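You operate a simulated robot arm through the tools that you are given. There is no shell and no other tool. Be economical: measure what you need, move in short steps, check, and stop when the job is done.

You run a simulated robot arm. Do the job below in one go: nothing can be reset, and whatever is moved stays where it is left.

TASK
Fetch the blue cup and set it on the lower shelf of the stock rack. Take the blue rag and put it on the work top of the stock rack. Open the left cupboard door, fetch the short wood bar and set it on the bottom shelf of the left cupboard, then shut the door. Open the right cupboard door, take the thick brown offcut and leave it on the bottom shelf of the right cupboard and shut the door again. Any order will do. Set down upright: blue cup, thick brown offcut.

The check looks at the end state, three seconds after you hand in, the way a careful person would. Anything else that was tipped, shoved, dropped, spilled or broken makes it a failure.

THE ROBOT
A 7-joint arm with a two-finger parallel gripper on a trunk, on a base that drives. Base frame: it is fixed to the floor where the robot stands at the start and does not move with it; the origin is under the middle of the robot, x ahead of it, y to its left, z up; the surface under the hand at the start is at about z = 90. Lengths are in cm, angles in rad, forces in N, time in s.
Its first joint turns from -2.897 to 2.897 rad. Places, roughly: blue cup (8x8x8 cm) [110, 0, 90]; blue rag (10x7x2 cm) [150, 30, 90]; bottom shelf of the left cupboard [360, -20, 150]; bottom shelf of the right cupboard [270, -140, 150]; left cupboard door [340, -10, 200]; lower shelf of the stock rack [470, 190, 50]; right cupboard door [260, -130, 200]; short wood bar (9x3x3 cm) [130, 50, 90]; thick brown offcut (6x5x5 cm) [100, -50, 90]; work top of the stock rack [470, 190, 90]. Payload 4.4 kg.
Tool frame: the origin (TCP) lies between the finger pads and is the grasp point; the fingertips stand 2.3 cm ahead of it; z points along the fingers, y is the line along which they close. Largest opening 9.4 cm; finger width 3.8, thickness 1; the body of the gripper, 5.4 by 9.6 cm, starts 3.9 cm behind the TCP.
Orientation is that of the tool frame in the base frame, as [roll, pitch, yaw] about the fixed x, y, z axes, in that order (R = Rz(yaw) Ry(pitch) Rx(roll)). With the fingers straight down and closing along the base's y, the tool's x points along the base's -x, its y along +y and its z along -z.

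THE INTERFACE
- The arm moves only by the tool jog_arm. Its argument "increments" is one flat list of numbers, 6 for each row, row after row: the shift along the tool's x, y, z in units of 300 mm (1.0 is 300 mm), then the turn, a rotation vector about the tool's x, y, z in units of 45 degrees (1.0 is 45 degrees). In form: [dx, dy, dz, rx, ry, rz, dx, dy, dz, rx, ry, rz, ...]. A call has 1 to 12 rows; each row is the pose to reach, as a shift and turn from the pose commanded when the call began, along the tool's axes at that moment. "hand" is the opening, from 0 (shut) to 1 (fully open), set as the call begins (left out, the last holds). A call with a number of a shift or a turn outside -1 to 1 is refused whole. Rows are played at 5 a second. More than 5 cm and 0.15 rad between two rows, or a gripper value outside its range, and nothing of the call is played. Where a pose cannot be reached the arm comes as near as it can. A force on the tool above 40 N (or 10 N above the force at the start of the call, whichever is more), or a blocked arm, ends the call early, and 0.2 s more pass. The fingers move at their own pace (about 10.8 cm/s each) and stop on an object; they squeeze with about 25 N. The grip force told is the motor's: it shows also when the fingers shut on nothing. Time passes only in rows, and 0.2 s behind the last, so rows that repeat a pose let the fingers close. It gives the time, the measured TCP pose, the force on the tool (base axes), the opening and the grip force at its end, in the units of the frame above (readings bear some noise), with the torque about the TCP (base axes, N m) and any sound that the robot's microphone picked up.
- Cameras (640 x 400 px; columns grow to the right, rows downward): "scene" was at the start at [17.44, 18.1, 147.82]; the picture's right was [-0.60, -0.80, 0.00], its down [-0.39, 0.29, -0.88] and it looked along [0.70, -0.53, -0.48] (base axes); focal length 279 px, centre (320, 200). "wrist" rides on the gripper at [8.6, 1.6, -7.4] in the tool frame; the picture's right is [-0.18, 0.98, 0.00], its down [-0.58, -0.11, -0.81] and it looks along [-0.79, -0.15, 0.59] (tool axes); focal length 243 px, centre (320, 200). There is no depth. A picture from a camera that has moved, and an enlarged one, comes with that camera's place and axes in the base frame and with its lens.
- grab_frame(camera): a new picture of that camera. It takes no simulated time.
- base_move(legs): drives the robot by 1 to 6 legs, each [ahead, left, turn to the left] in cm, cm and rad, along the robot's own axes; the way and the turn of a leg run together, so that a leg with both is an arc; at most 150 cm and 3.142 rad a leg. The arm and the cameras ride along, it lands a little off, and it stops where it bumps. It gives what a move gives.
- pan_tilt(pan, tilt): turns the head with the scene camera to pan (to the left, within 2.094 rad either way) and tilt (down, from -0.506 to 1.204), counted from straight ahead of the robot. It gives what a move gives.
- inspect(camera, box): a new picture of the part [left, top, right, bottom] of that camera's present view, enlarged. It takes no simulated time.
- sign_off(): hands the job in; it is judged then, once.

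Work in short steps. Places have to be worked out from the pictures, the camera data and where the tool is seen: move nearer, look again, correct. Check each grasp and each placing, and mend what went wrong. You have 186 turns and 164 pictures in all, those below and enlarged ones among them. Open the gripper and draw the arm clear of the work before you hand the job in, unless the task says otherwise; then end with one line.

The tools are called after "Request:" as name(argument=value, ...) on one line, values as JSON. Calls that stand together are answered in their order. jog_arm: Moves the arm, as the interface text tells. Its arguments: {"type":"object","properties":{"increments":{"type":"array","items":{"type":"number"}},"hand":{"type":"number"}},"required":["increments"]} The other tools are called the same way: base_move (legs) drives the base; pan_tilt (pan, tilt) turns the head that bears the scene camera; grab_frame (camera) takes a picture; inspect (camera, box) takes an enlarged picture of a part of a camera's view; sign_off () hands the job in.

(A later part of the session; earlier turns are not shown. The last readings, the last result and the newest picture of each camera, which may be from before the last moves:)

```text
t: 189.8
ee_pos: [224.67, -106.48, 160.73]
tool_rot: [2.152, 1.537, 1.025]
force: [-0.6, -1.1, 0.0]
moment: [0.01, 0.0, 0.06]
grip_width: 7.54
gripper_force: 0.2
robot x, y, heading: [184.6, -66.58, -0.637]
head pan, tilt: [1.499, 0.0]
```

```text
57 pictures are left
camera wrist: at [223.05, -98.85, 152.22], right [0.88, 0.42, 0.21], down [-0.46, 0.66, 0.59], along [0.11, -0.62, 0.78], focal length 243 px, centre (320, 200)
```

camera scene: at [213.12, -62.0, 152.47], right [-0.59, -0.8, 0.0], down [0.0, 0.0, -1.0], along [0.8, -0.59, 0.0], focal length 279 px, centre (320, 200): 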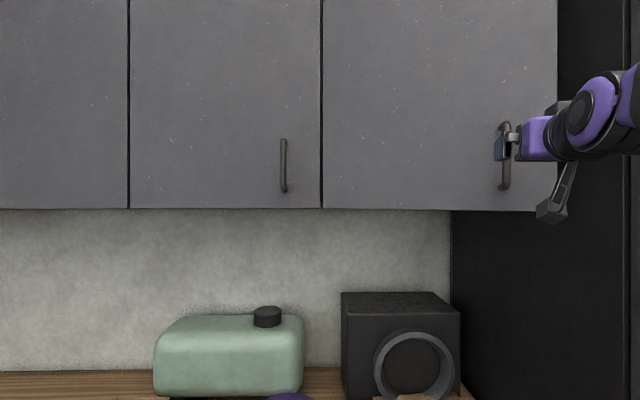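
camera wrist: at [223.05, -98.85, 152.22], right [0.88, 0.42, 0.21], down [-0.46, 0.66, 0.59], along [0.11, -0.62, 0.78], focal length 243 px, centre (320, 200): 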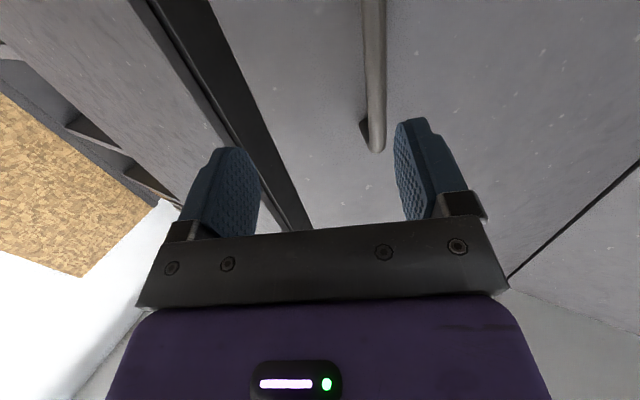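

The tool is now along the door's normal and the bar centred 3 cm left, 7.6 cm ahead. I approach, close, and pull with the arm along the fitted arc.

Request:
jog_arm(increments=[0, 0.05, 0.06, 0, 0, 0, 0, 0.095, 0.12, 0, 0, 0, 0, 0.095, 0.19, 0, 0, 0, 0, 0.095, 0.25, 0, 0, 0])

Request:
jog_arm(increments=[0, 0, 0, 0, 0, 0, 0, 0, 0, 0, 0, 0, 0, 0, 0, 0, 0, 0, 0, 0, 0, 0, 0, 0], hand=0)

Request:
jog_arm(increments=[0, 0.017, -0.093, 0.089, 0, 0, 0, 0.048, -0.185, 0.178, 0, 0, 0, 0.083, -0.273, 0.267, 0, 0, 0, 0.128, -0.357, 0.356, 0, 0, 0, 0.177, -0.44, 0.444, 0, 0, 0, 0.23, -0.517, 0.533, 0, 0])

Request:
grab_frame(camera="wrist")

```text
t: 190.8
ee_pos: [230.45, -112.24, 160.57]
tool_rot: [2.18, 1.537, 1.054]
force: [0.4, 0.8, 0.7]
moment: [0.02, 0.04, 0.01]
grip_width: 7.54
gripper_force: 0.1
robot x, y, heading: [184.52, -66.72, -0.639]
head pan, tilt: [1.499, 0.0]
```

```text
t: 191.7
ee_pos: [231.12, -111.72, 160.45]
tool_rot: [2.334, 1.545, 1.221]
force: [14.2, 3.0, -2.9]
moment: [-0.83, 1.76, 0.23]
grip_width: 1.39
gripper_force: 45.2
robot x, y, heading: [184.53, -66.85, -0.631]
head pan, tilt: [1.499, 0.0]
stopped in row 4: the force on the tool passed its limit at 41 N (the readings are from after the stop); the commanded pose is now the measured one
```

```text
t: 192.0
ee_pos: [231.05, -111.38, 160.45]
tool_rot: [2.327, 1.523, 1.206]
force: [2.3, -0.3, 3.0]
moment: [-1.05, 1.51, -0.15]
grip_width: 1.48
gripper_force: 44.9
robot x, y, heading: [184.4, -66.69, -0.641]
head pan, tilt: [1.499, 0.0]
stopped in row 1: the force on the tool passed its limit at 62 N (the readings are from after the stop); the commanded pose is now the measured one
```

```text
56 pictures are left
camera wrist: at [229.59, -103.59, 152.09], right [0.88, 0.42, 0.22], down [-0.46, 0.65, 0.6], along [0.11, -0.63, 0.77], focal length 243 px, centre (320, 200)
```

wrist: 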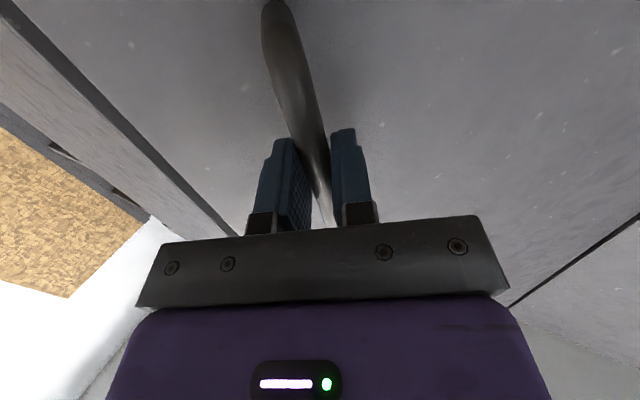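

Clamping the bar produces large forces by itself, so I'd better hook the edge instead, as with the first door. I release, withdraw and look at the gap.

Request:
jog_arm(increments=[0, 0, 0, 0, 0, 0, 0, 0, 0, 0, 0, 0, 0, 0, -0.1, 0, 0, 0, 0, 0, -0.2, 0, 0, 0, 0, 0, -0.3, 0, 0, 0], hand=0.8)

Request:
pan_tilt(pan=0.0, tilt=0.0)

Request:
grab_frame(camera="scene")

Request:
grab_frame(camera="wrist")

```text
t: 193.2
ee_pos: [227.26, -104.12, 160.4]
tool_rot: [2.378, 1.504, 1.255]
force: [0.7, -0.5, 0.0]
moment: [0.01, 0.0, 0.01]
grip_width: 7.52
gripper_force: 0.1
robot x, y, heading: [184.63, -66.47, -0.63]
head pan, tilt: [1.499, 0.0]
```

```text
t: 194.8
ee_pos: [227.29, -103.13, 160.85]
tool_rot: [2.262, 1.519, 1.151]
force: [0.3, -0.1, -1.2]
moment: [0.01, 0.01, 0.03]
grip_width: 7.52
gripper_force: 0.0
robot x, y, heading: [185.36, -67.25, -0.637]
head pan, tilt: [0.0, 0.0]
```

```text
55 pictures are left
camera scene: at [216.0, -52.9, 151.84], right [0.11, -0.99, 0.0], down [-0.07, -0.01, -1.0], along [0.99, 0.11, -0.07], focal length 279 px, centre (320, 200)
```

scene: 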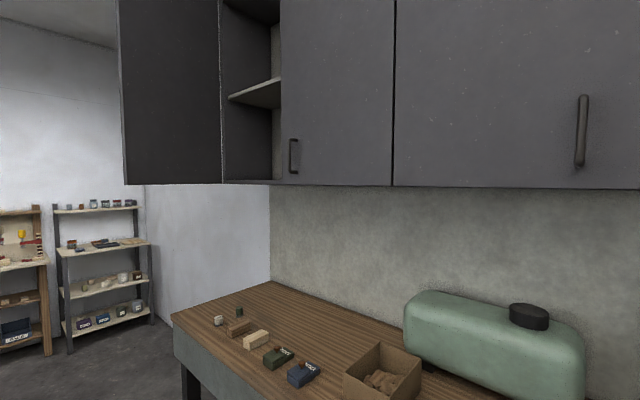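

```text
54 pictures are left
camera wrist: at [225.85, -95.38, 152.38], right [0.88, 0.43, 0.22], down [-0.47, 0.65, 0.6], along [0.11, -0.63, 0.77], focal length 243 px, centre (320, 200)
```

wrist: 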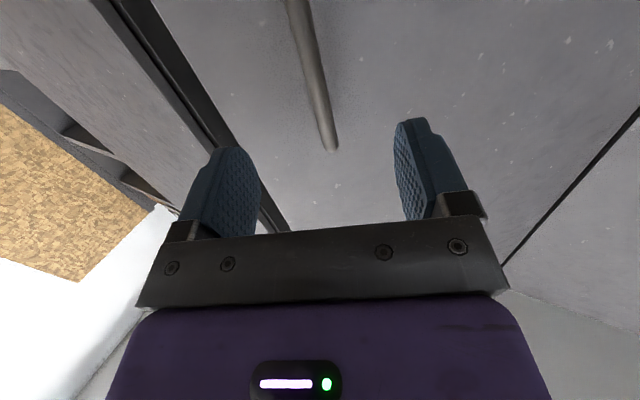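

The elbow was pressing the head aside; the left door shows well open in that view. New plan: hook the right door from below, with the fingers pitched 45° up behind its bottom edge. First I straighten the tool and lower it under the door.

Request:
jog_arm(increments=[0.08, 0, 0, -0.12, 0, 0, 0.16, 0, 0, -0.24, 0, 0, 0.24, 0, 0, -0.36, 0, 0, 0.33, 0, 0, -0.48, 0, 0, 0.42, 0, 0, -0.6, 0, 0], hand=0)

Request:
pan_tilt(pan=0.2, tilt=0.0)

Request:
jog_arm(increments=[0.025, -0.01, 0.02, 0, -0.15, 0, 0.05, -0.02, 0.04, 0, -0.3, 0, 0.08, -0.03, 0.06, 0, -0.45, 0, 0.11, -0.04, 0.08, 0, -0.6, 0, 0.14, -0.05, 0.1, 0, -0.75, 0, 0.17, -0.06, 0.12, 0, -0.9, 0, 0.19, -0.06, 0.14, 0, -1.0, 0])

Request:
grab_frame(camera="scene")

Request:
grab_frame(camera="wrist")

```text
t: 196.0
ee_pos: [227.66, -102.83, 147.88]
tool_rot: [1.814, 1.52, 1.162]
force: [0.7, 0.5, 0.1]
moment: [-0.01, 0.03, -0.05]
grip_width: 0.01
gripper_force: 24.9
robot x, y, heading: [184.61, -67.18, -0.638]
head pan, tilt: [0.0, 0.0]
```

```text
t: 196.7
ee_pos: [227.56, -102.89, 147.89]
tool_rot: [1.825, 1.519, 1.173]
force: [-0.3, -0.7, 0.2]
moment: [0.01, 0.01, -0.03]
grip_width: 0.01
gripper_force: 24.8
robot x, y, heading: [184.95, -66.7, -0.635]
head pan, tilt: [0.201, 0.0]
```

```text
t: 198.3
ee_pos: [233.24, -108.89, 145.03]
tool_rot: [0.072, 0.795, -0.603]
force: [-0.5, -0.5, 1.4]
moment: [0.06, 0.04, -0.03]
grip_width: 0.0
gripper_force: 24.7
out of reach, approached as far as the arm can: row 2, 3, 4, 5, 6, 7
robot x, y, heading: [184.84, -66.49, -0.63]
head pan, tilt: [0.201, 0.0]
```

```text
53 pictures are left
camera scene: at [215.0, -57.6, 152.48], right [-0.42, -0.91, 0.0], down [0.0, 0.0, -1.0], along [0.91, -0.42, 0.0], focal length 279 px, centre (320, 200)
```

scene: 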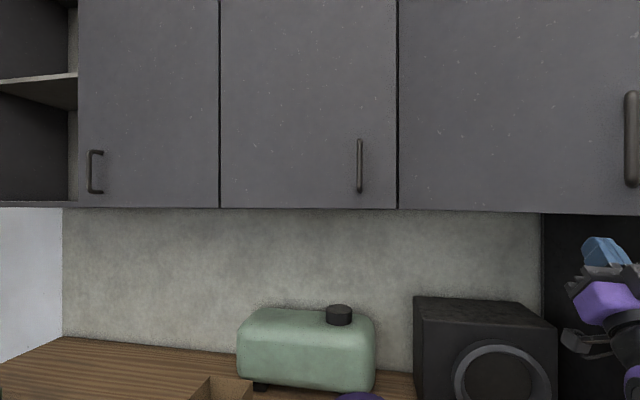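

```text
52 pictures are left
camera wrist: at [235.36, -107.54, 133.76], right [0.49, 0.85, 0.18], down [-0.84, 0.52, -0.15], along [-0.22, -0.08, 0.97], focal length 243 px, centre (320, 200)
```

wrist: 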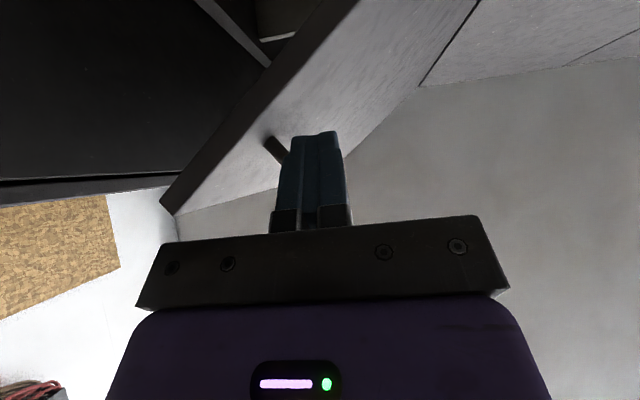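

From below I see the door's bottom edge: free corner at e≈40, n≈250, i.e. 38° open. I pass the fingers under it and raise them behind the inner face.

Request:
jog_arm(increments=[0.079, 0, 0.086, 0, 0, 0, 0.157, 0, 0.173, 0, 0, 0, 0.236, 0, 0.259, 0, 0, 0, 0.224, 0, 0.365, 0, 0, 0, 0.212, 0, 0.471, 0, 0, 0])

Request:
grab_frame(camera="wrist")

Request:
grab_frame(camera="scene")

```text
t: 199.5
ee_pos: [244.97, -118.25, 149.95]
tool_rot: [0.076, 0.805, -0.603]
force: [-12.6, -4.5, -38.0]
moment: [-1.45, -2.01, 0.55]
grip_width: 0.0
gripper_force: 24.9
robot x, y, heading: [184.53, -66.94, -0.634]
head pan, tilt: [0.201, 0.0]
```

```text
51 pictures are left
camera wrist: at [246.92, -116.9, 138.63], right [0.49, 0.85, 0.18], down [-0.84, 0.52, -0.14], along [-0.22, -0.08, 0.97], focal length 243 px, centre (320, 200)
```

wrist: 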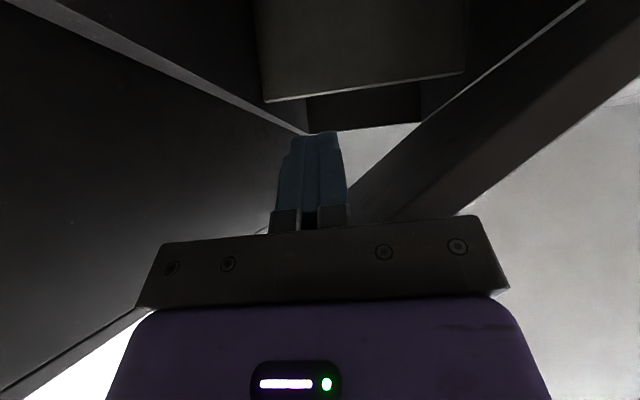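

```text
50 pictures are left
camera scene: at [215.07, -57.8, 152.48], right [-0.42, -0.91, 0.0], down [0.0, 0.0, -1.0], along [0.91, -0.42, 0.0], focal length 279 px, centre (320, 200)
```

scene: 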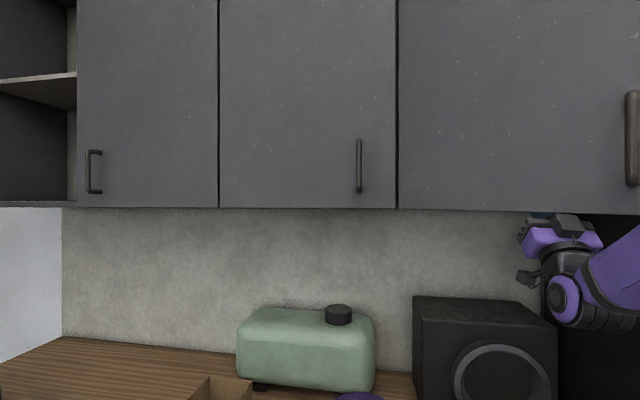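

The fingers are behind the inner face, the hand's body presses the door's lower edge a bit. I lower 1 cm to unload and draw the door open along its arc.

Request:
jog_arm(increments=[0.0236, 0, -0.0236, 0, 0, 0, -0.059, 0.017, -0.106, 0, 0, 0, -0.13, 0.067, -0.177, 0, 0, 0, -0.189, 0.133, -0.236, 0, 0, 0, -0.243, 0.217, -0.29, 0, 0, 0, -0.283, 0.3, -0.33, 0, 0, 0, -0.318, 0.4, -0.365, 0, 0, 0, -0.342, 0.5, -0.389, 0, 0, 0])

Request:
grab_frame(camera="wrist")

Request:
grab_frame(camera="scene")

```text
t: 201.5
ee_pos: [241.74, -96.36, 150.0]
tool_rot: [0.067, 0.804, -0.606]
force: [-0.3, -0.3, -11.3]
moment: [-0.49, -0.45, -0.09]
grip_width: 0.03
gripper_force: 24.9
robot x, y, heading: [184.83, -66.6, -0.634]
head pan, tilt: [0.201, 0.0]
stopped in row 8: the force on the tool passed its limit at 51 N (the readings are from after the stop); the commanded pose is now the measured one
```

```text
49 pictures are left
camera wrist: at [243.62, -95.02, 138.54], right [0.49, 0.85, 0.18], down [-0.84, 0.52, -0.14], along [-0.21, -0.08, 0.97], focal length 243 px, centre (320, 200)
```

wrist: 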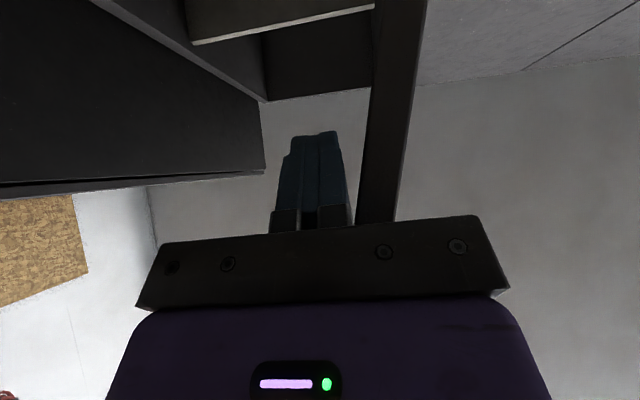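

```text
48 pictures are left
camera scene: at [215.09, -57.7, 152.47], right [-0.42, -0.91, 0.0], down [0.0, 0.0, -1.0], along [0.91, -0.42, 0.0], focal length 279 px, centre (320, 200)
```

scene: 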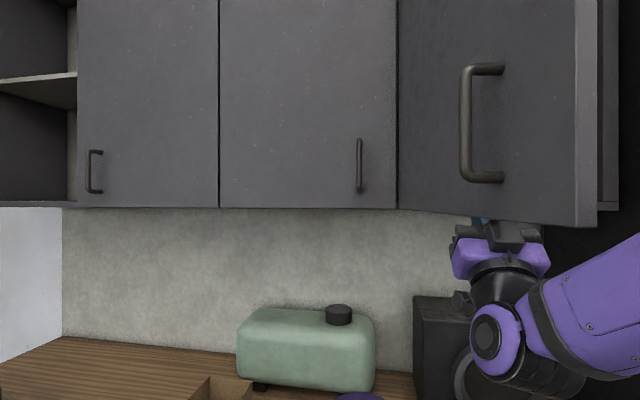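

The right door is about 75° open. I lower the hand out and fold the tool back to pointing down, then look to the right for room, since the offcut (n≈110) may be reachable from this aisle.

Request:
jog_arm(increments=[0.03, 0, -0.09, 0, 0, 0, 0, 0, -0.19, 0, 0, 0, -0.07, 0, -0.306, 0, 0, 0, -0.13, 0, -0.36, 0, 0, 0])

Request:
jog_arm(increments=[-0.03, 0, -0.01, 0, 0.15, 0, -0.06, 0, -0.02, 0, 0.3, 0, -0.09, 0, -0.03, 0, 0.45, 0, -0.1, 0, -0.04, 0, 0.6, 0, -0.1, 0, -0.05, 0, 0.75, 0, -0.1, 0, -0.05, 0, 0.9, 0, -0.1, 0, -0.05, 0, 1.0, 0])

Request:
jog_arm(increments=[0, 0, 0, 0, 0.15, 0, 0, 0, 0, 0, 0.3, 0, 0, 0, 0, 0, 0.45, 0, 0, 0, 0, 0, 0.6, 0, 0, 0, 0, 0, 0.75, 0, 0, 0, 0, 0, 0.9, 0, 0, 0, 0, 0, 1.0, 0])

Request:
jog_arm(increments=[0, 0, 0, 0, 0.15, 0, 0, 0, 0, 0, 0.3, 0, 0, 0, 0, 0, 0.45, 0, 0, 0, 0, 0, 0.6, 0, 0, 0, 0, 0, 0.75, 0, 0, 0, 0, 0, 0.9, 0, 0, 0, 0, 0, 1.0, 0])

Request:
pan_tilt(pan=-1.6, tilt=0.5)

Request:
grab_frame(camera="scene")

```text
t: 202.5
ee_pos: [235.6, -89.47, 146.76]
tool_rot: [0.068, 0.805, -0.605]
force: [0.3, -0.5, 0.2]
moment: [-0.02, -0.01, 0.02]
grip_width: 0.01
gripper_force: 25.0
out of reach, approached as far as the arm can: row 3, 4
robot x, y, heading: [184.57, -66.93, -0.636]
head pan, tilt: [0.201, 0.0]
```

```text
t: 203.2
ee_pos: [234.22, -88.33, 147.37]
tool_rot: [0.091, 1.063, -0.576]
force: [-3.4, 1.7, -12.0]
moment: [0.06, -0.01, -0.09]
grip_width: 0.0
gripper_force: 24.9
robot x, y, heading: [184.7, -67.06, -0.635]
head pan, tilt: [0.201, 0.0]
stopped in row 3: the force on the tool passed its limit at 57 N (the readings are from after the stop); the commanded pose is now the measured one
```

```text
t: 204.4
ee_pos: [234.13, -88.3, 146.99]
tool_rot: [2.577, 1.488, 1.921]
force: [0.2, 0.0, -0.1]
moment: [-0.03, -0.05, -0.02]
grip_width: 0.0
gripper_force: 25.4
robot x, y, heading: [185.01, -66.84, -0.636]
head pan, tilt: [0.201, 0.0]
stopped in row 6: the force on the tool passed its limit at 64 N (the readings are from after the stop); the commanded pose is now the measured one
```

```text
t: 204.8
ee_pos: [234.01, -88.45, 146.66]
tool_rot: [2.809, 1.44, 2.151]
force: [-0.1, -0.4, 0.4]
moment: [0.03, 0.01, 0.02]
grip_width: 0.0
gripper_force: 24.3
robot x, y, heading: [184.76, -66.94, -0.631]
head pan, tilt: [0.201, 0.0]
stopped in row 1: the force on the tool passed its limit at 68 N (the readings are from after the stop); the commanded pose is now the measured one
```

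```text
t: 206.6
ee_pos: [234.03, -88.41, 146.62]
tool_rot: [2.81, 1.438, 2.154]
force: [-0.4, -0.6, -0.3]
moment: [0.02, 0.0, -0.01]
grip_width: 0.0
gripper_force: 24.5
robot x, y, heading: [184.37, -66.97, -0.638]
head pan, tilt: [-1.6, 0.499]
```

```text
47 pictures are left
camera scene: at [201.28, -61.04, 147.86], right [-0.79, 0.62, 0.0], down [0.3, 0.38, -0.88], along [-0.54, -0.69, -0.48], focal length 279 px, centre (320, 200)
```

scene: 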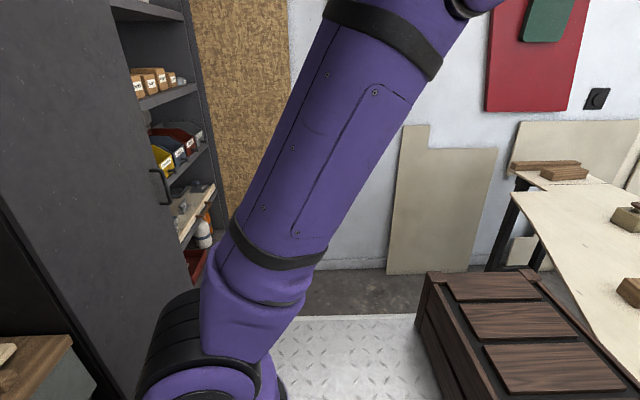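

The hand is under the open door and bumps its lower edge when turning; I lower it 8 cm and move it right before finishing the turn to pointing down.

Request:
jog_arm(increments=[0.09, 0, 0, 0, 0, 0, 0.18, -0.06, 0, 0, 0, 0, 0.27, -0.16, -0.03, 0, 0, 0, 0.27, -0.28, -0.06, 0, 0, 0, 0.27, -0.4, -0.1, 0, 0, 0, 0.27, -0.5, -0.13, 0, 0, 0])

Request:
jog_arm(increments=[0, 0, 0, 0, 0.15, 0, 0, 0, 0, 0, 0.3, 0, 0, 0, 0, 0, 0.45, 0, 0, 0, 0, 0, 0.6, 0, 0, 0, 0, 0, 0.75, 0, 0, 0, 0, 0, 0.9, 0, 0, 0, 0, 0, 1.0, 0])

Request:
jog_arm(increments=[0, 0, 0, 0, 0.15, 0, 0, 0, 0, 0, 0.3, 0, 0, 0, 0, 0, 0.45, 0, 0, 0, 0, 0, 0.6, 0, 0, 0, 0, 0, 0.75, 0, 0, 0, 0, 0, 0.83, 0])

Request:
pan_tilt(pan=0.1, tilt=0.0)

Request:
grab_frame(camera="scene")

```text
t: 208.0
ee_pos: [223.25, -96.92, 144.88]
tool_rot: [2.822, 1.436, 2.166]
force: [0.4, 0.1, 0.1]
moment: [0.02, -0.02, -0.02]
grip_width: 0.0
gripper_force: 25.3
out of reach, approached as far as the arm can: row 3, 4, 5, 6
robot x, y, heading: [184.42, -66.7, -0.637]
head pan, tilt: [-1.6, 0.499]
```

```text
t: 209.6
ee_pos: [223.15, -97.02, 144.36]
tool_rot: [3.087, 0.658, 2.452]
force: [0.4, -0.3, 0.2]
moment: [-0.04, -0.01, -0.01]
grip_width: 0.0
gripper_force: 24.9
robot x, y, heading: [184.69, -66.96, -0.63]
head pan, tilt: [-1.6, 0.499]
```

```text
t: 211.0
ee_pos: [222.96, -97.06, 144.56]
tool_rot: [3.101, 0.007, 2.481]
force: [0.2, 0.8, -0.2]
moment: [-0.04, -0.04, 0.02]
grip_width: 0.0
gripper_force: 24.8
robot x, y, heading: [184.75, -66.74, -0.638]
head pan, tilt: [-1.6, 0.499]
```

```text
t: 212.7
ee_pos: [223.09, -96.87, 144.52]
tool_rot: [3.098, 0.008, 2.482]
force: [-0.1, -0.2, -0.3]
moment: [0.01, 0.0, 0.03]
grip_width: 0.0
gripper_force: 25.0
robot x, y, heading: [184.58, -66.92, -0.633]
head pan, tilt: [0.099, 0.0]
```

```text
46 pictures are left
camera scene: at [214.63, -58.49, 152.47], right [-0.51, -0.86, 0.0], down [0.0, 0.0, -1.0], along [0.86, -0.51, 0.0], focal length 279 px, centre (320, 200)
```

scene: 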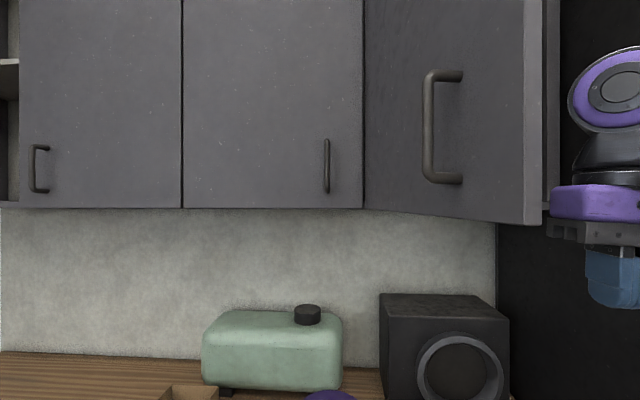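

The tool points down again and both doors stay open. The robot turns right in the middle of the aisle (centre n≈198) so the table is on its right-hand side.

Request:
base_move(legs=[[10.7, -7, 0], [0, 0, -1.57]])

Request:
pan_tilt(pan=-1.4, tilt=0.7)

Request:
grab_frame(camera="scene")

```text
t: 217.8
ee_pos: [158.8, -117.06, 144.5]
tool_rot: [3.099, 0.006, 0.911]
force: [0.3, 0.2, 0.2]
moment: [0.01, 0.0, 0.02]
grip_width: 0.0
gripper_force: 25.3
robot x, y, heading: [189.01, -78.85, -2.21]
head pan, tilt: [0.099, 0.0]
```

```text
t: 219.4
ee_pos: [159.01, -117.2, 144.42]
tool_rot: [3.098, 0.007, 0.91]
force: [0.0, -0.3, -0.5]
moment: [-0.01, 0.0, -0.01]
grip_width: 0.03
gripper_force: 25.0
robot x, y, heading: [188.9, -78.38, -2.205]
head pan, tilt: [-1.4, 0.7]
```

```text
45 pictures are left
camera scene: at [194.44, -96.91, 146.09], right [0.45, 0.89, 0.0], down [0.58, -0.29, -0.77], along [-0.68, 0.34, -0.64], focal length 279 px, centre (320, 200)
```

scene: 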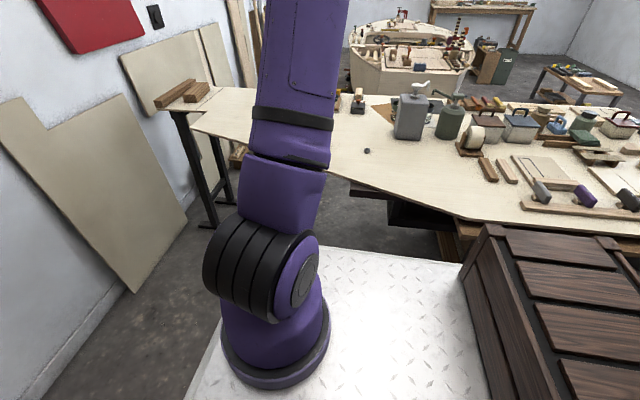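

The table is on the right now; the offcut should be at about [105.6, -51.4] (hidden behind the arm). I shift closer to the table and swing the arm over in two arcs.

Request:
base_move(legs=[[0, -12, 0]])

Request:
jog_arm(increments=[0.01, -0.138, 0, 0, 0, 0.106, 0.02, -0.276, 0, 0, 0, 0.213, 0.03, -0.414, 0, 0, 0, 0.319, 0.04, -0.552, 0, 0, 0, 0.426, 0.05, -0.69, 0, 0, 0, 0.532, 0.06, -0.828, 0, 0, 0, 0.639, 0.07, -0.967, 0, 0, 0, 0.745], hand=1.0)

```text
t: 220.6
ee_pos: [149.22, -110.03, 144.53]
tool_rot: [3.099, 0.007, 0.912]
force: [0.7, 0.5, -0.9]
moment: [0.01, -0.04, -0.04]
grip_width: 0.01
gripper_force: 25.0
robot x, y, heading: [179.35, -71.73, -2.207]
head pan, tilt: [-1.4, 0.7]
```

```text
t: 222.2
ee_pos: [127.38, -90.65, 143.08]
tool_rot: [3.102, -0.017, 0.331]
force: [0.4, -0.1, 0.2]
moment: [0.05, 0.02, -0.02]
grip_width: 9.41
gripper_force: 0.1
robot x, y, heading: [179.19, -71.1, -2.205]
head pan, tilt: [-1.4, 0.7]
```

Second arc toward the offcut.

Request:
jog_arm(increments=[0.011, -0.138, 0, 0, 0, 0.091, 0.022, -0.276, 0, 0, 0, 0.183, 0.033, -0.414, 0, 0, 0, 0.274, 0.044, -0.552, 0, 0, 0, 0.366, 0.055, -0.69, 0, 0, 0, 0.457, 0.066, -0.828, 0, 0, 0, 0.549, 0.077, -0.967, 0, 0, 0, 0.64])

Request:
grab_frame(camera="wrist")

Request:
grab_frame(camera="scene")

```text
t: 223.8
ee_pos: [120.23, -62.1, 142.07]
tool_rot: [3.116, -0.034, -0.173]
force: [-0.1, 0.5, 0.3]
moment: [0.03, 0.0, -0.04]
grip_width: 9.4
gripper_force: 0.1
robot x, y, heading: [179.07, -71.6, -2.202]
head pan, tilt: [-1.4, 0.7]
```

```text
44 pictures are left
camera wrist: at [128.42, -64.96, 149.9], right [-0.35, -0.94, 0.02], down [-0.58, 0.23, 0.78], along [-0.74, 0.26, -0.62], focal length 243 px, centre (320, 200)
```

wrist: 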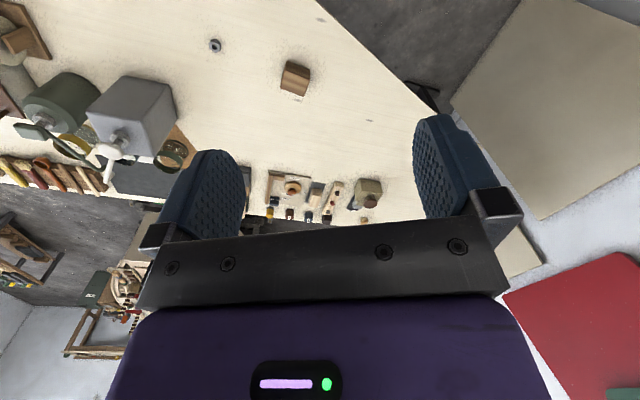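

```text
43 pictures are left
camera scene: at [184.73, -89.74, 146.08], right [0.45, 0.89, 0.0], down [0.58, -0.29, -0.77], along [-0.68, 0.34, -0.64], focal length 279 px, centre (320, 200)
```

scene: 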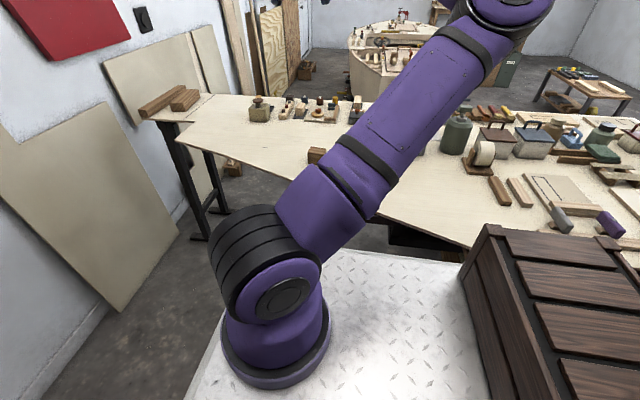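

The wrist camera puts the offcut at (106.1, -51.9), agreeing with my estimate. I enlarge it for its orientation.

Request:
inspect(camera="wrist", box=[255, 50, 335, 100])

```text
8.00 times, centred on (295, 75) of wrist
camera zoom: at [128.42, -64.96, 149.9], right [-0.35, -0.94, 0.02], down [-0.58, 0.23, 0.78], along [-0.74, 0.26, -0.62], focal length 1941 px, centre (520, 1200)
```

zoom: 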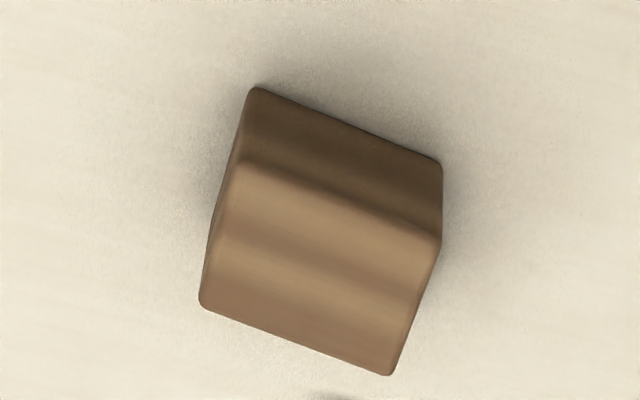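

Offcut: centre ≈(105.0, -51.4), 6 cm side along angle 0.86. I go above it with the closing line along that side, and down to z≈113.

Request:
jog_arm(increments=[-0.112, -0.053, 0, 0.007, -0.009, 0.135, -0.224, -0.106, 0, 0.013, -0.017, 0.27, -0.336, -0.158, 0, 0.02, -0.026, 0.405, -0.448, -0.211, 0, 0.026, -0.034, 0.54, -0.56, -0.264, 0, 0.033, -0.043, 0.675, -0.565, -0.268, 0.138, 0.033, -0.043, 0.675, -0.57, -0.271, 0.276, 0.033, -0.043, 0.675, -0.574, -0.275, 0.414, 0.033, -0.043, 0.675, -0.579, -0.278, 0.552, 0.033, -0.043, 0.675, -0.584, -0.282, 0.69, 0.033, -0.043, 0.675, -0.588, -0.285, 0.828, 0.033, -0.043, 0.675, -0.593, -0.289, 0.967, 0.033, -0.043, 0.675])

Request:
grab_frame(camera="wrist")

```text
t: 226.4
ee_pos: [105.42, -52.22, 112.33]
tool_rot: [-3.132, -0.005, -0.704]
force: [0.3, 0.4, -0.1]
moment: [-0.01, 0.01, 0.0]
grip_width: 9.38
gripper_force: 0.0
robot x, y, heading: [179.11, -71.41, -2.207]
head pan, tilt: [-1.4, 0.7]
```

```text
41 pictures are left
camera wrist: at [110.81, -58.87, 119.85], right [-0.78, -0.63, -0.01], down [-0.38, 0.46, 0.81], along [-0.5, 0.63, -0.59], focal length 243 px, centre (320, 200)
```

wrist: 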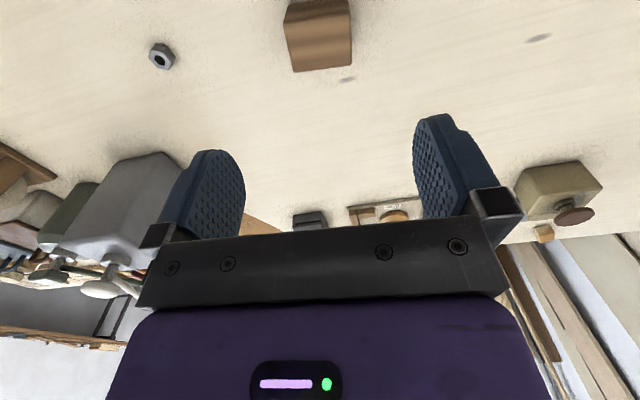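

Aligned within 1 cm; I correct that and lower to z≈93 around the block.

Request:
jog_arm(increments=[-0.02, -0.018, 0.13, 0, 0, 0, -0.02, -0.018, 0.26, 0, 0, 0, -0.02, -0.018, 0.39, 0, 0, 0, -0.02, -0.018, 0.52, 0, 0, 0, -0.02, -0.018, 0.64, 0, 0, 0])

Request:
grab_frame(camera="wrist")

Request:
jog_arm(increments=[0, 0, 0, 0, 0, 0, 0, 0, 0, 0, 0, 0, 0, 0, 0, 0, 0, 0, 0, 0, 0, 0, 0, 0], hand=0)

```text
t: 227.6
ee_pos: [105.19, -51.08, 93.11]
tool_rot: [-3.132, -0.004, -0.706]
force: [-0.2, 0.1, 0.0]
moment: [0.02, 0.01, -0.02]
grip_width: 9.4
gripper_force: 0.0
robot x, y, heading: [178.79, -71.63, -2.204]
head pan, tilt: [-1.4, 0.7]
```

```text
40 pictures are left
camera wrist: at [110.92, -57.92, 100.6], right [-0.78, -0.63, -0.01], down [-0.38, 0.46, 0.81], along [-0.5, 0.63, -0.59], focal length 243 px, centre (320, 200)
```

wrist: 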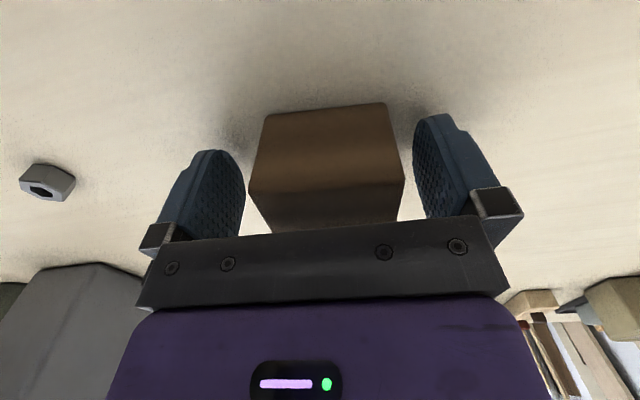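

```text
t: 228.6
ee_pos: [105.28, -51.1, 93.11]
tool_rot: [-3.132, -0.004, -0.704]
force: [0.1, -0.2, 0.0]
moment: [-0.01, -0.01, -0.03]
grip_width: 5.97
gripper_force: 25.3
robot x, y, heading: [179.39, -71.58, -2.209]
head pan, tilt: [-1.4, 0.7]
```

Gripped at 6.0 cm. I lift and swing back to the robot's front in arcs.

Request:
jog_arm(increments=[0, 0, -0.06, 0, 0, 0, 0, 0, -0.2, 0, 0, 0, 0, 0, -0.34, 0, 0, 0, 0, 0, -0.48, 0, 0, 0, 0.05, 0, -0.62, 0, 0, 0, 0.12, 0, -0.76, 0, 0, 0, 0.24, 0, -0.86, 0, 0, 0, 0.36, 0, -0.96, 0, 0, 0])

Request:
grab_frame(camera="wrist")

```text
t: 230.4
ee_pos: [113.32, -57.89, 121.86]
tool_rot: [-3.13, -0.006, -0.705]
force: [-0.3, 0.1, -0.6]
moment: [-0.01, -0.05, -0.01]
grip_width: 5.95
gripper_force: 25.6
robot x, y, heading: [178.73, -72.04, -2.205]
head pan, tilt: [-1.4, 0.7]
```

```text
39 pictures are left
camera wrist: at [118.91, -64.76, 129.18], right [-0.78, -0.63, -0.01], down [-0.38, 0.46, 0.8], along [-0.5, 0.63, -0.59], focal length 243 px, centre (320, 200)
```

wrist: 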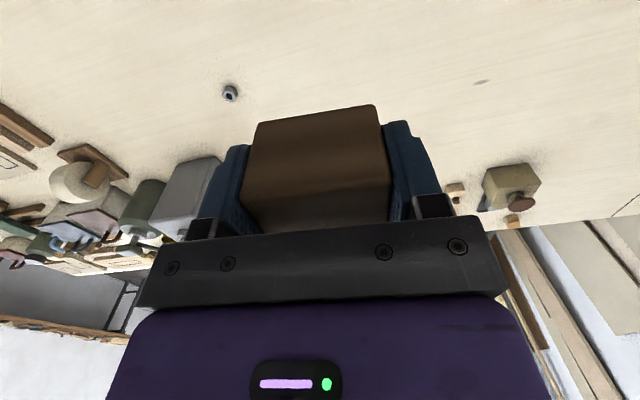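

Held well. Arcs back to the front, rising to z≈132.

Request:
jog_arm(increments=[0.12, 0.072, -0.041, 0, 0, -0.083, 0.239, 0.144, -0.083, 0, 0, -0.167, 0.359, 0.215, -0.124, 0, 0, -0.25, 0.479, 0.287, -0.165, 0, 0, -0.334, 0.598, 0.359, -0.206, 0, 0, -0.417, 0.718, 0.431, -0.248, 0, 0, -0.5, 0.837, 0.502, -0.289, 0, 0, -0.584, 0.957, 0.574, -0.33, 0, 0, -0.667])

Request:
jog_arm(increments=[0.116, 0.08, 0, 0, 0, -0.098, 0.233, 0.159, 0, 0, 0, -0.196, 0.349, 0.239, 0, 0, 0, -0.294, 0.465, 0.319, 0, 0, 0, -0.392, 0.581, 0.398, 0, 0, 0, -0.49, 0.698, 0.478, 0, 0, 0, -0.588, 0.814, 0.557, 0, 0, 0, -0.686, 0.93, 0.637, 0, 0, 0, -0.784])

Request:
base_move(legs=[[0, 11.5, 0], [0, 0, 1.565]])

Request:
pan_tilt(pan=0.0, tilt=0.0)

Request:
grab_frame(camera="scene")

```text
t: 232.2
ee_pos: [123.94, -89.64, 132.05]
tool_rot: [-3.135, -0.007, -0.182]
force: [0.0, 0.1, -0.1]
moment: [-0.03, -0.02, -0.04]
grip_width: 5.93
gripper_force: 24.8
robot x, y, heading: [179.05, -71.49, -2.203]
head pan, tilt: [-1.4, 0.7]
```

```text
t: 234.0
ee_pos: [147.86, -113.34, 132.13]
tool_rot: [3.142, -0.012, 0.434]
force: [-1.0, 1.1, 0.6]
moment: [-0.02, -0.04, -0.01]
grip_width: 5.95
gripper_force: 24.4
robot x, y, heading: [179.33, -71.65, -2.2]
head pan, tilt: [-1.4, 0.7]
```

```text
t: 239.0
ee_pos: [229.71, -110.17, 132.0]
tool_rot: [-3.141, -0.011, 1.991]
force: [0.6, 0.3, -0.1]
moment: [0.01, 0.0, 0.01]
grip_width: 5.96
gripper_force: 25.0
robot x, y, heading: [188.39, -78.19, -0.654]
head pan, tilt: [-1.4, 0.7]
```

```text
t: 240.5
ee_pos: [229.75, -110.02, 132.07]
tool_rot: [-3.141, -0.014, 1.991]
force: [0.0, 0.9, 0.0]
moment: [-0.01, -0.01, -0.01]
grip_width: 5.96
gripper_force: 25.4
robot x, y, heading: [188.55, -78.36, -0.651]
head pan, tilt: [0.0, 0.0]
```

```text
38 pictures are left
camera scene: at [217.79, -70.97, 152.47], right [-0.6, -0.8, 0.0], down [0.0, 0.0, -1.0], along [0.8, -0.6, 0.0], focal length 279 px, centre (320, 200)
```

scene: 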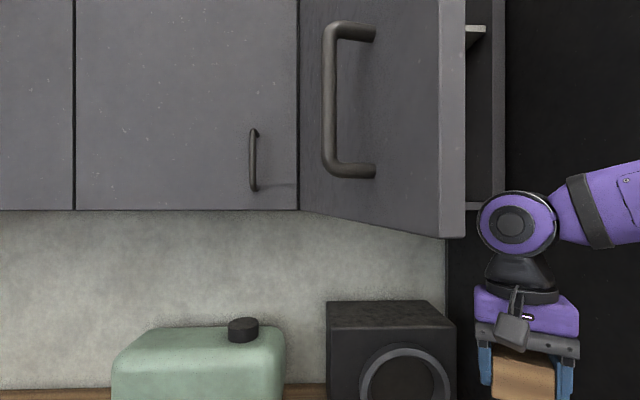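

Facing the open right cupboard with the block in hand. I square the tool and raise it to z≈161 before moving in.

Request:
jog_arm(increments=[0, 0, -0.14, 0, 0, -0.092, 0, 0, -0.28, 0, 0, -0.184, 0, 0, -0.42, 0, 0, -0.276, 0, 0, -0.56, 0, 0, -0.369, 0, 0, -0.7, 0, 0, -0.461, 0, 0, -0.84, 0, 0, -0.553, 0, 0, -0.967, 0, 0, -0.645])

Request:
grab_frame(camera="wrist")

```text
t: 242.1
ee_pos: [229.49, -110.72, 160.98]
tool_rot: [3.136, -0.013, 2.499]
force: [0.5, -0.2, 0.0]
moment: [0.01, -0.06, -0.02]
grip_width: 5.93
gripper_force: 25.2
robot x, y, heading: [188.22, -77.97, -0.649]
head pan, tilt: [0.0, 0.0]
```

```text
37 pictures are left
camera wrist: at [223.65, -104.33, 168.45], right [0.74, 0.68, 0.0], down [0.4, -0.44, 0.8], along [0.54, -0.59, -0.6], focal length 243 px, centre (320, 200)
```

wrist: 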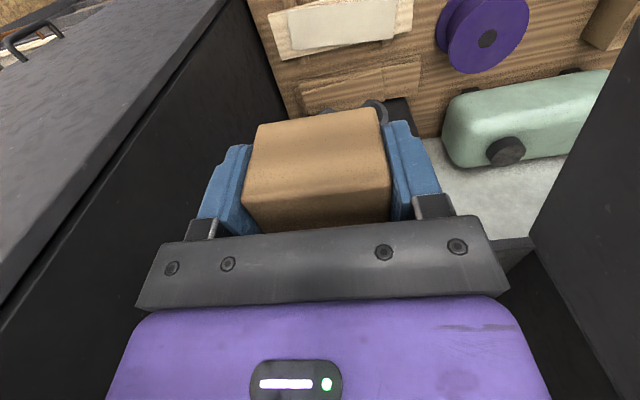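

Between the tall cabinet and the door, clear on both sides. I drive 9 cm ahead and reach in 28 cm at z 161.

Request:
base_move(legs=[[9, 0, 0.008]])

Request:
jog_arm(increments=[-0.13, 0.02, 0, 0, 0, 0, -0.26, 0.04, 0, 0, 0, 0, -0.39, 0.06, 0, 0, 0, 0, -0.52, 0.08, 0, 0, 0, 0, -0.65, 0.1, 0, 0, 0, 0, -0.78, 0.1, 0, 0, 0, 0, -0.93, 0.1, 0, 0, 0, 0])

Request:
grab_frame(camera="wrist")

Request:
grab_frame(camera="scene")

```text
t: 243.2
ee_pos: [237.06, -115.88, 160.89]
tool_rot: [3.136, -0.011, 2.506]
force: [1.2, -0.7, -0.7]
moment: [0.01, 0.03, -0.03]
grip_width: 5.97
gripper_force: 24.8
robot x, y, heading: [195.63, -83.63, -0.64]
head pan, tilt: [0.0, 0.0]
```

```text
t: 244.8
ee_pos: [259.87, -129.63, 159.57]
tool_rot: [3.134, -0.001, 2.511]
force: [-0.1, 2.2, 1.2]
moment: [-0.12, -0.07, -0.01]
grip_width: 5.96
gripper_force: 24.8
out of reach, approached as far as the arm can: row 7
robot x, y, heading: [195.54, -84.02, -0.642]
head pan, tilt: [0.0, 0.0]
```

```text
36 pictures are left
camera wrist: at [253.88, -123.38, 167.09], right [0.73, 0.68, 0.01], down [0.4, -0.44, 0.8], along [0.55, -0.58, -0.59], focal length 243 px, centre (320, 200)
```

wrist: 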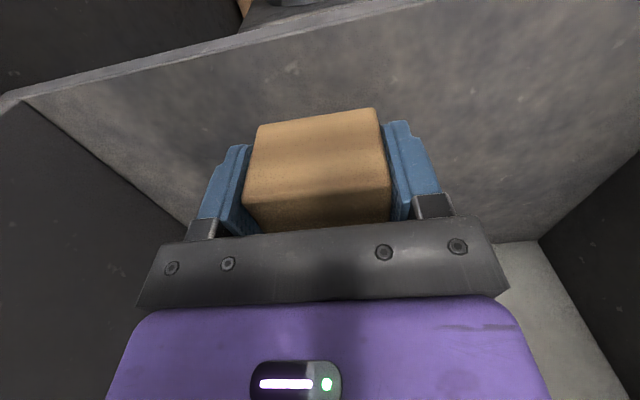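

```text
35 pictures are left
camera scene: at [224.97, -76.1, 152.49], right [-0.6, -0.8, 0.0], down [0.0, 0.0, -1.0], along [0.8, -0.6, 0.0], focal length 279 px, centre (320, 200)
```

scene: 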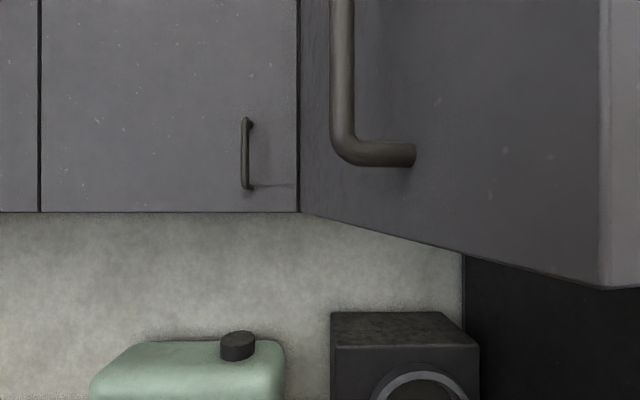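

The block is over the shelf (front lip at n≈282, block at 283–288). I drive 2.5 cm closer for margin, then lower gradually.

Request:
base_move(legs=[[2.5, 0, 0]])

Request:
jog_arm(increments=[0, 0, 0.04, 0, 0, 0, 0, 0, 0.08, 0, 0, 0, 0, 0, 0.11, 0, 0, 0])

Request:
jog_arm(increments=[0, 0, 0.015, 0, 0, 0, 0, 0, 0.03, 0, 0, 0, 0, 0, 0.045, 0, 0, 0, 0, 0, 0.06, 0, 0, 0])

Request:
grab_frame(camera="wrist")

```text
t: 245.7
ee_pos: [261.88, -131.64, 159.46]
tool_rot: [3.135, -0.007, 2.507]
force: [0.3, 0.5, 0.4]
moment: [-0.02, 0.0, -0.05]
grip_width: 5.95
gripper_force: 24.7
robot x, y, heading: [197.43, -85.1, -0.643]
head pan, tilt: [0.0, 0.0]
```

```text
t: 246.4
ee_pos: [262.14, -130.24, 156.41]
tool_rot: [-3.14, 0.001, 2.512]
force: [0.3, -1.5, -0.2]
moment: [0.01, 0.03, 0.0]
grip_width: 5.96
gripper_force: 25.0
robot x, y, heading: [198.07, -84.97, -0.634]
head pan, tilt: [0.0, 0.0]
```

```text
t: 247.7
ee_pos: [265.81, -128.19, 155.47]
tool_rot: [-3.139, 0.016, 2.561]
force: [1.4, -5.4, -3.4]
moment: [0.31, 0.05, 0.0]
grip_width: 5.95
gripper_force: 25.2
robot x, y, heading: [200.19, -86.19, -0.594]
head pan, tilt: [0.0, 0.0]
stopped in row 4: the arm was blocked; the commanded pose is now the measured one
```

```text
34 pictures are left
camera wrist: at [259.56, -121.9, 162.78], right [0.69, 0.72, 0.0], down [0.42, -0.4, 0.82], along [0.59, -0.56, -0.58], focal length 243 px, centre (320, 200)
```

wrist: 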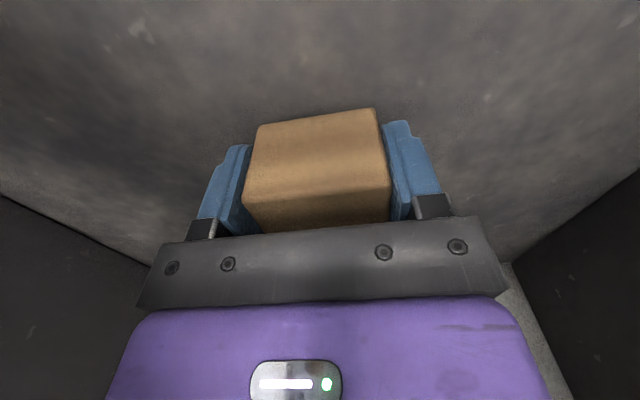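

The arm reported being blocked and the base shifted a little; I look at the arm before going on.

Request:
pan_tilt(pan=-0.5, tilt=0.0)

Request:
grab_frame(camera="scene")

```text
t: 248.6
ee_pos: [266.12, -128.07, 155.17]
tool_rot: [-3.136, 0.012, 2.563]
force: [-0.3, 0.0, 0.1]
moment: [0.02, 0.0, -0.03]
grip_width: 5.94
gripper_force: 25.4
robot x, y, heading: [200.17, -86.38, -0.592]
head pan, tilt: [-0.499, 0.0]
```

```text
33 pictures are left
camera scene: at [226.19, -79.02, 152.34], right [-0.89, -0.46, 0.01], down [0.0, -0.01, -1.0], along [0.46, -0.89, 0.01], focal length 279 px, centre (320, 200)
```

scene: 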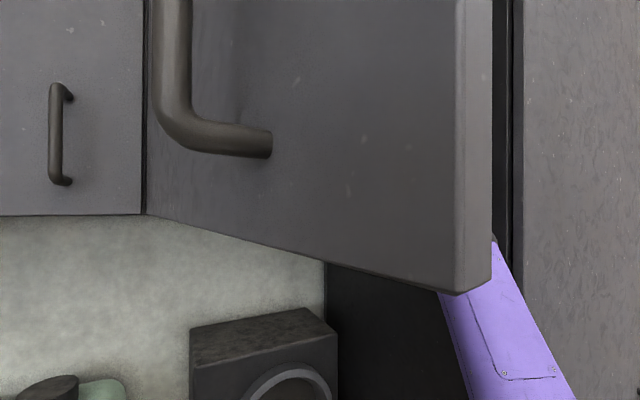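

Block bottom now computes to z≈152.1, about the shelf's surface, and there was light contact. I open the hand slightly and check that the block rests.

Request:
jog_arm(increments=[0, 0, 0, 0, 0, 0, 0, 0, 0, 0, 0, 0, 0, 0, 0, 0, 0, 0], hand=0.85)

Request:
grab_frame(camera="wrist")

```text
t: 249.6
ee_pos: [266.12, -127.77, 155.31]
tool_rot: [-3.137, 0.017, 2.573]
force: [0.0, -0.4, 0.1]
moment: [0.02, 0.03, -0.04]
grip_width: 8.0
gripper_force: 0.1
robot x, y, heading: [199.79, -86.14, -0.595]
head pan, tilt: [-0.499, 0.0]
stopped in row 3: the arm was blocked; the commanded pose is now the measured one
```

```text
32 pictures are left
camera wrist: at [259.75, -121.6, 162.62], right [0.69, 0.73, 0.0], down [0.42, -0.4, 0.82], along [0.59, -0.56, -0.58], focal length 243 px, centre (320, 200)
```

wrist: 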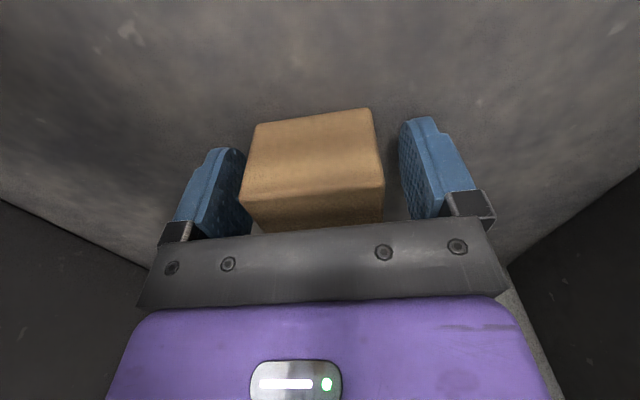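

The block rests upright on the shelf. I raise the hand clear of it and then draw back.

Request:
jog_arm(increments=[0, 0, -0.08, 0, 0, 0, 0, 0, -0.16, 0, 0, 0, 0, 0, -0.24, 0, 0, 0, 0, 0, -0.3, 0, 0, 0])

Request:
grab_frame(camera="wrist")

```text
t: 250.6
ee_pos: [264.42, -128.94, 161.16]
tool_rot: [3.135, 0.011, 2.564]
force: [0.0, -0.4, -0.1]
moment: [0.03, 0.0, 0.03]
grip_width: 7.99
gripper_force: 0.1
out of reach, approached as far as the arm can: row 3, 4
robot x, y, heading: [200.26, -86.19, -0.59]
head pan, tilt: [-0.499, 0.0]
```

```text
31 pictures are left
camera wrist: at [258.08, -122.8, 168.59], right [0.69, 0.72, 0.01], down [0.42, -0.41, 0.81], along [0.59, -0.56, -0.58], focal length 243 px, centre (320, 200)
```

wrist: 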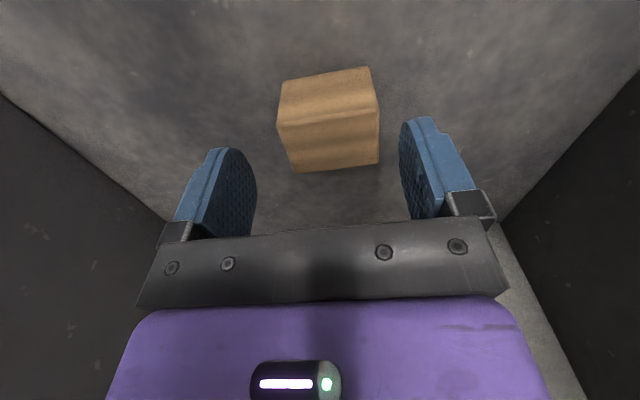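

The block stands well inside. I retract the arm 26 cm.

Request:
jog_arm(increments=[0.08, 0, -0.01, 0, 0, 0, 0.2, 0, -0.03, 0, 0, 0, 0.34, -0.03, -0.04, 0, 0, 0, 0.48, -0.06, -0.04, 0, 0, 0, 0.62, -0.1, -0.04, 0, 0, 0, 0.76, -0.13, -0.04, 0, 0, 0, 0.88, -0.15, -0.04, 0, 0, 0], hand=0)

Request:
base_move(legs=[[-11, -2, -0.045]])

Request:
pan_tilt(pan=0.2, tilt=0.0)

Request:
grab_frame(camera="scene")

```text
t: 252.2
ee_pos: [239.99, -118.42, 162.2]
tool_rot: [3.138, 0.009, 2.563]
force: [0.5, -0.4, -0.9]
moment: [0.03, 0.06, 0.03]
grip_width: 0.01
gripper_force: 25.5
robot x, y, heading: [200.16, -85.99, -0.59]
head pan, tilt: [-0.499, 0.0]
```

```text
t: 253.4
ee_pos: [228.19, -115.37, 162.22]
tool_rot: [3.137, 0.008, 2.516]
force: [0.8, 0.6, 0.2]
moment: [0.02, -0.05, -0.01]
grip_width: 0.01
gripper_force: 25.0
robot x, y, heading: [189.95, -81.37, -0.639]
head pan, tilt: [-0.499, 0.0]
```

```text
t: 254.5
ee_pos: [228.17, -115.3, 162.19]
tool_rot: [3.138, 0.009, 2.516]
force: [0.0, -1.1, 0.8]
moment: [0.03, 0.04, -0.01]
grip_width: 0.02
gripper_force: 25.0
robot x, y, heading: [189.26, -81.3, -0.642]
head pan, tilt: [0.201, 0.0]
```

```text
30 pictures are left
camera scene: at [220.17, -72.37, 152.47], right [-0.42, -0.91, 0.0], down [0.0, 0.0, -1.0], along [0.91, -0.42, 0.0], focal length 279 px, centre (320, 200)
```

scene: 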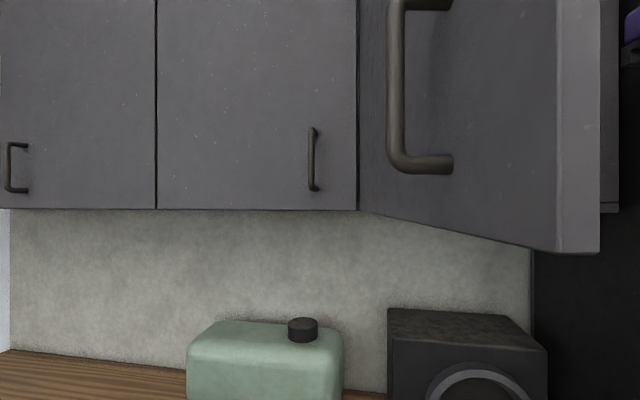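

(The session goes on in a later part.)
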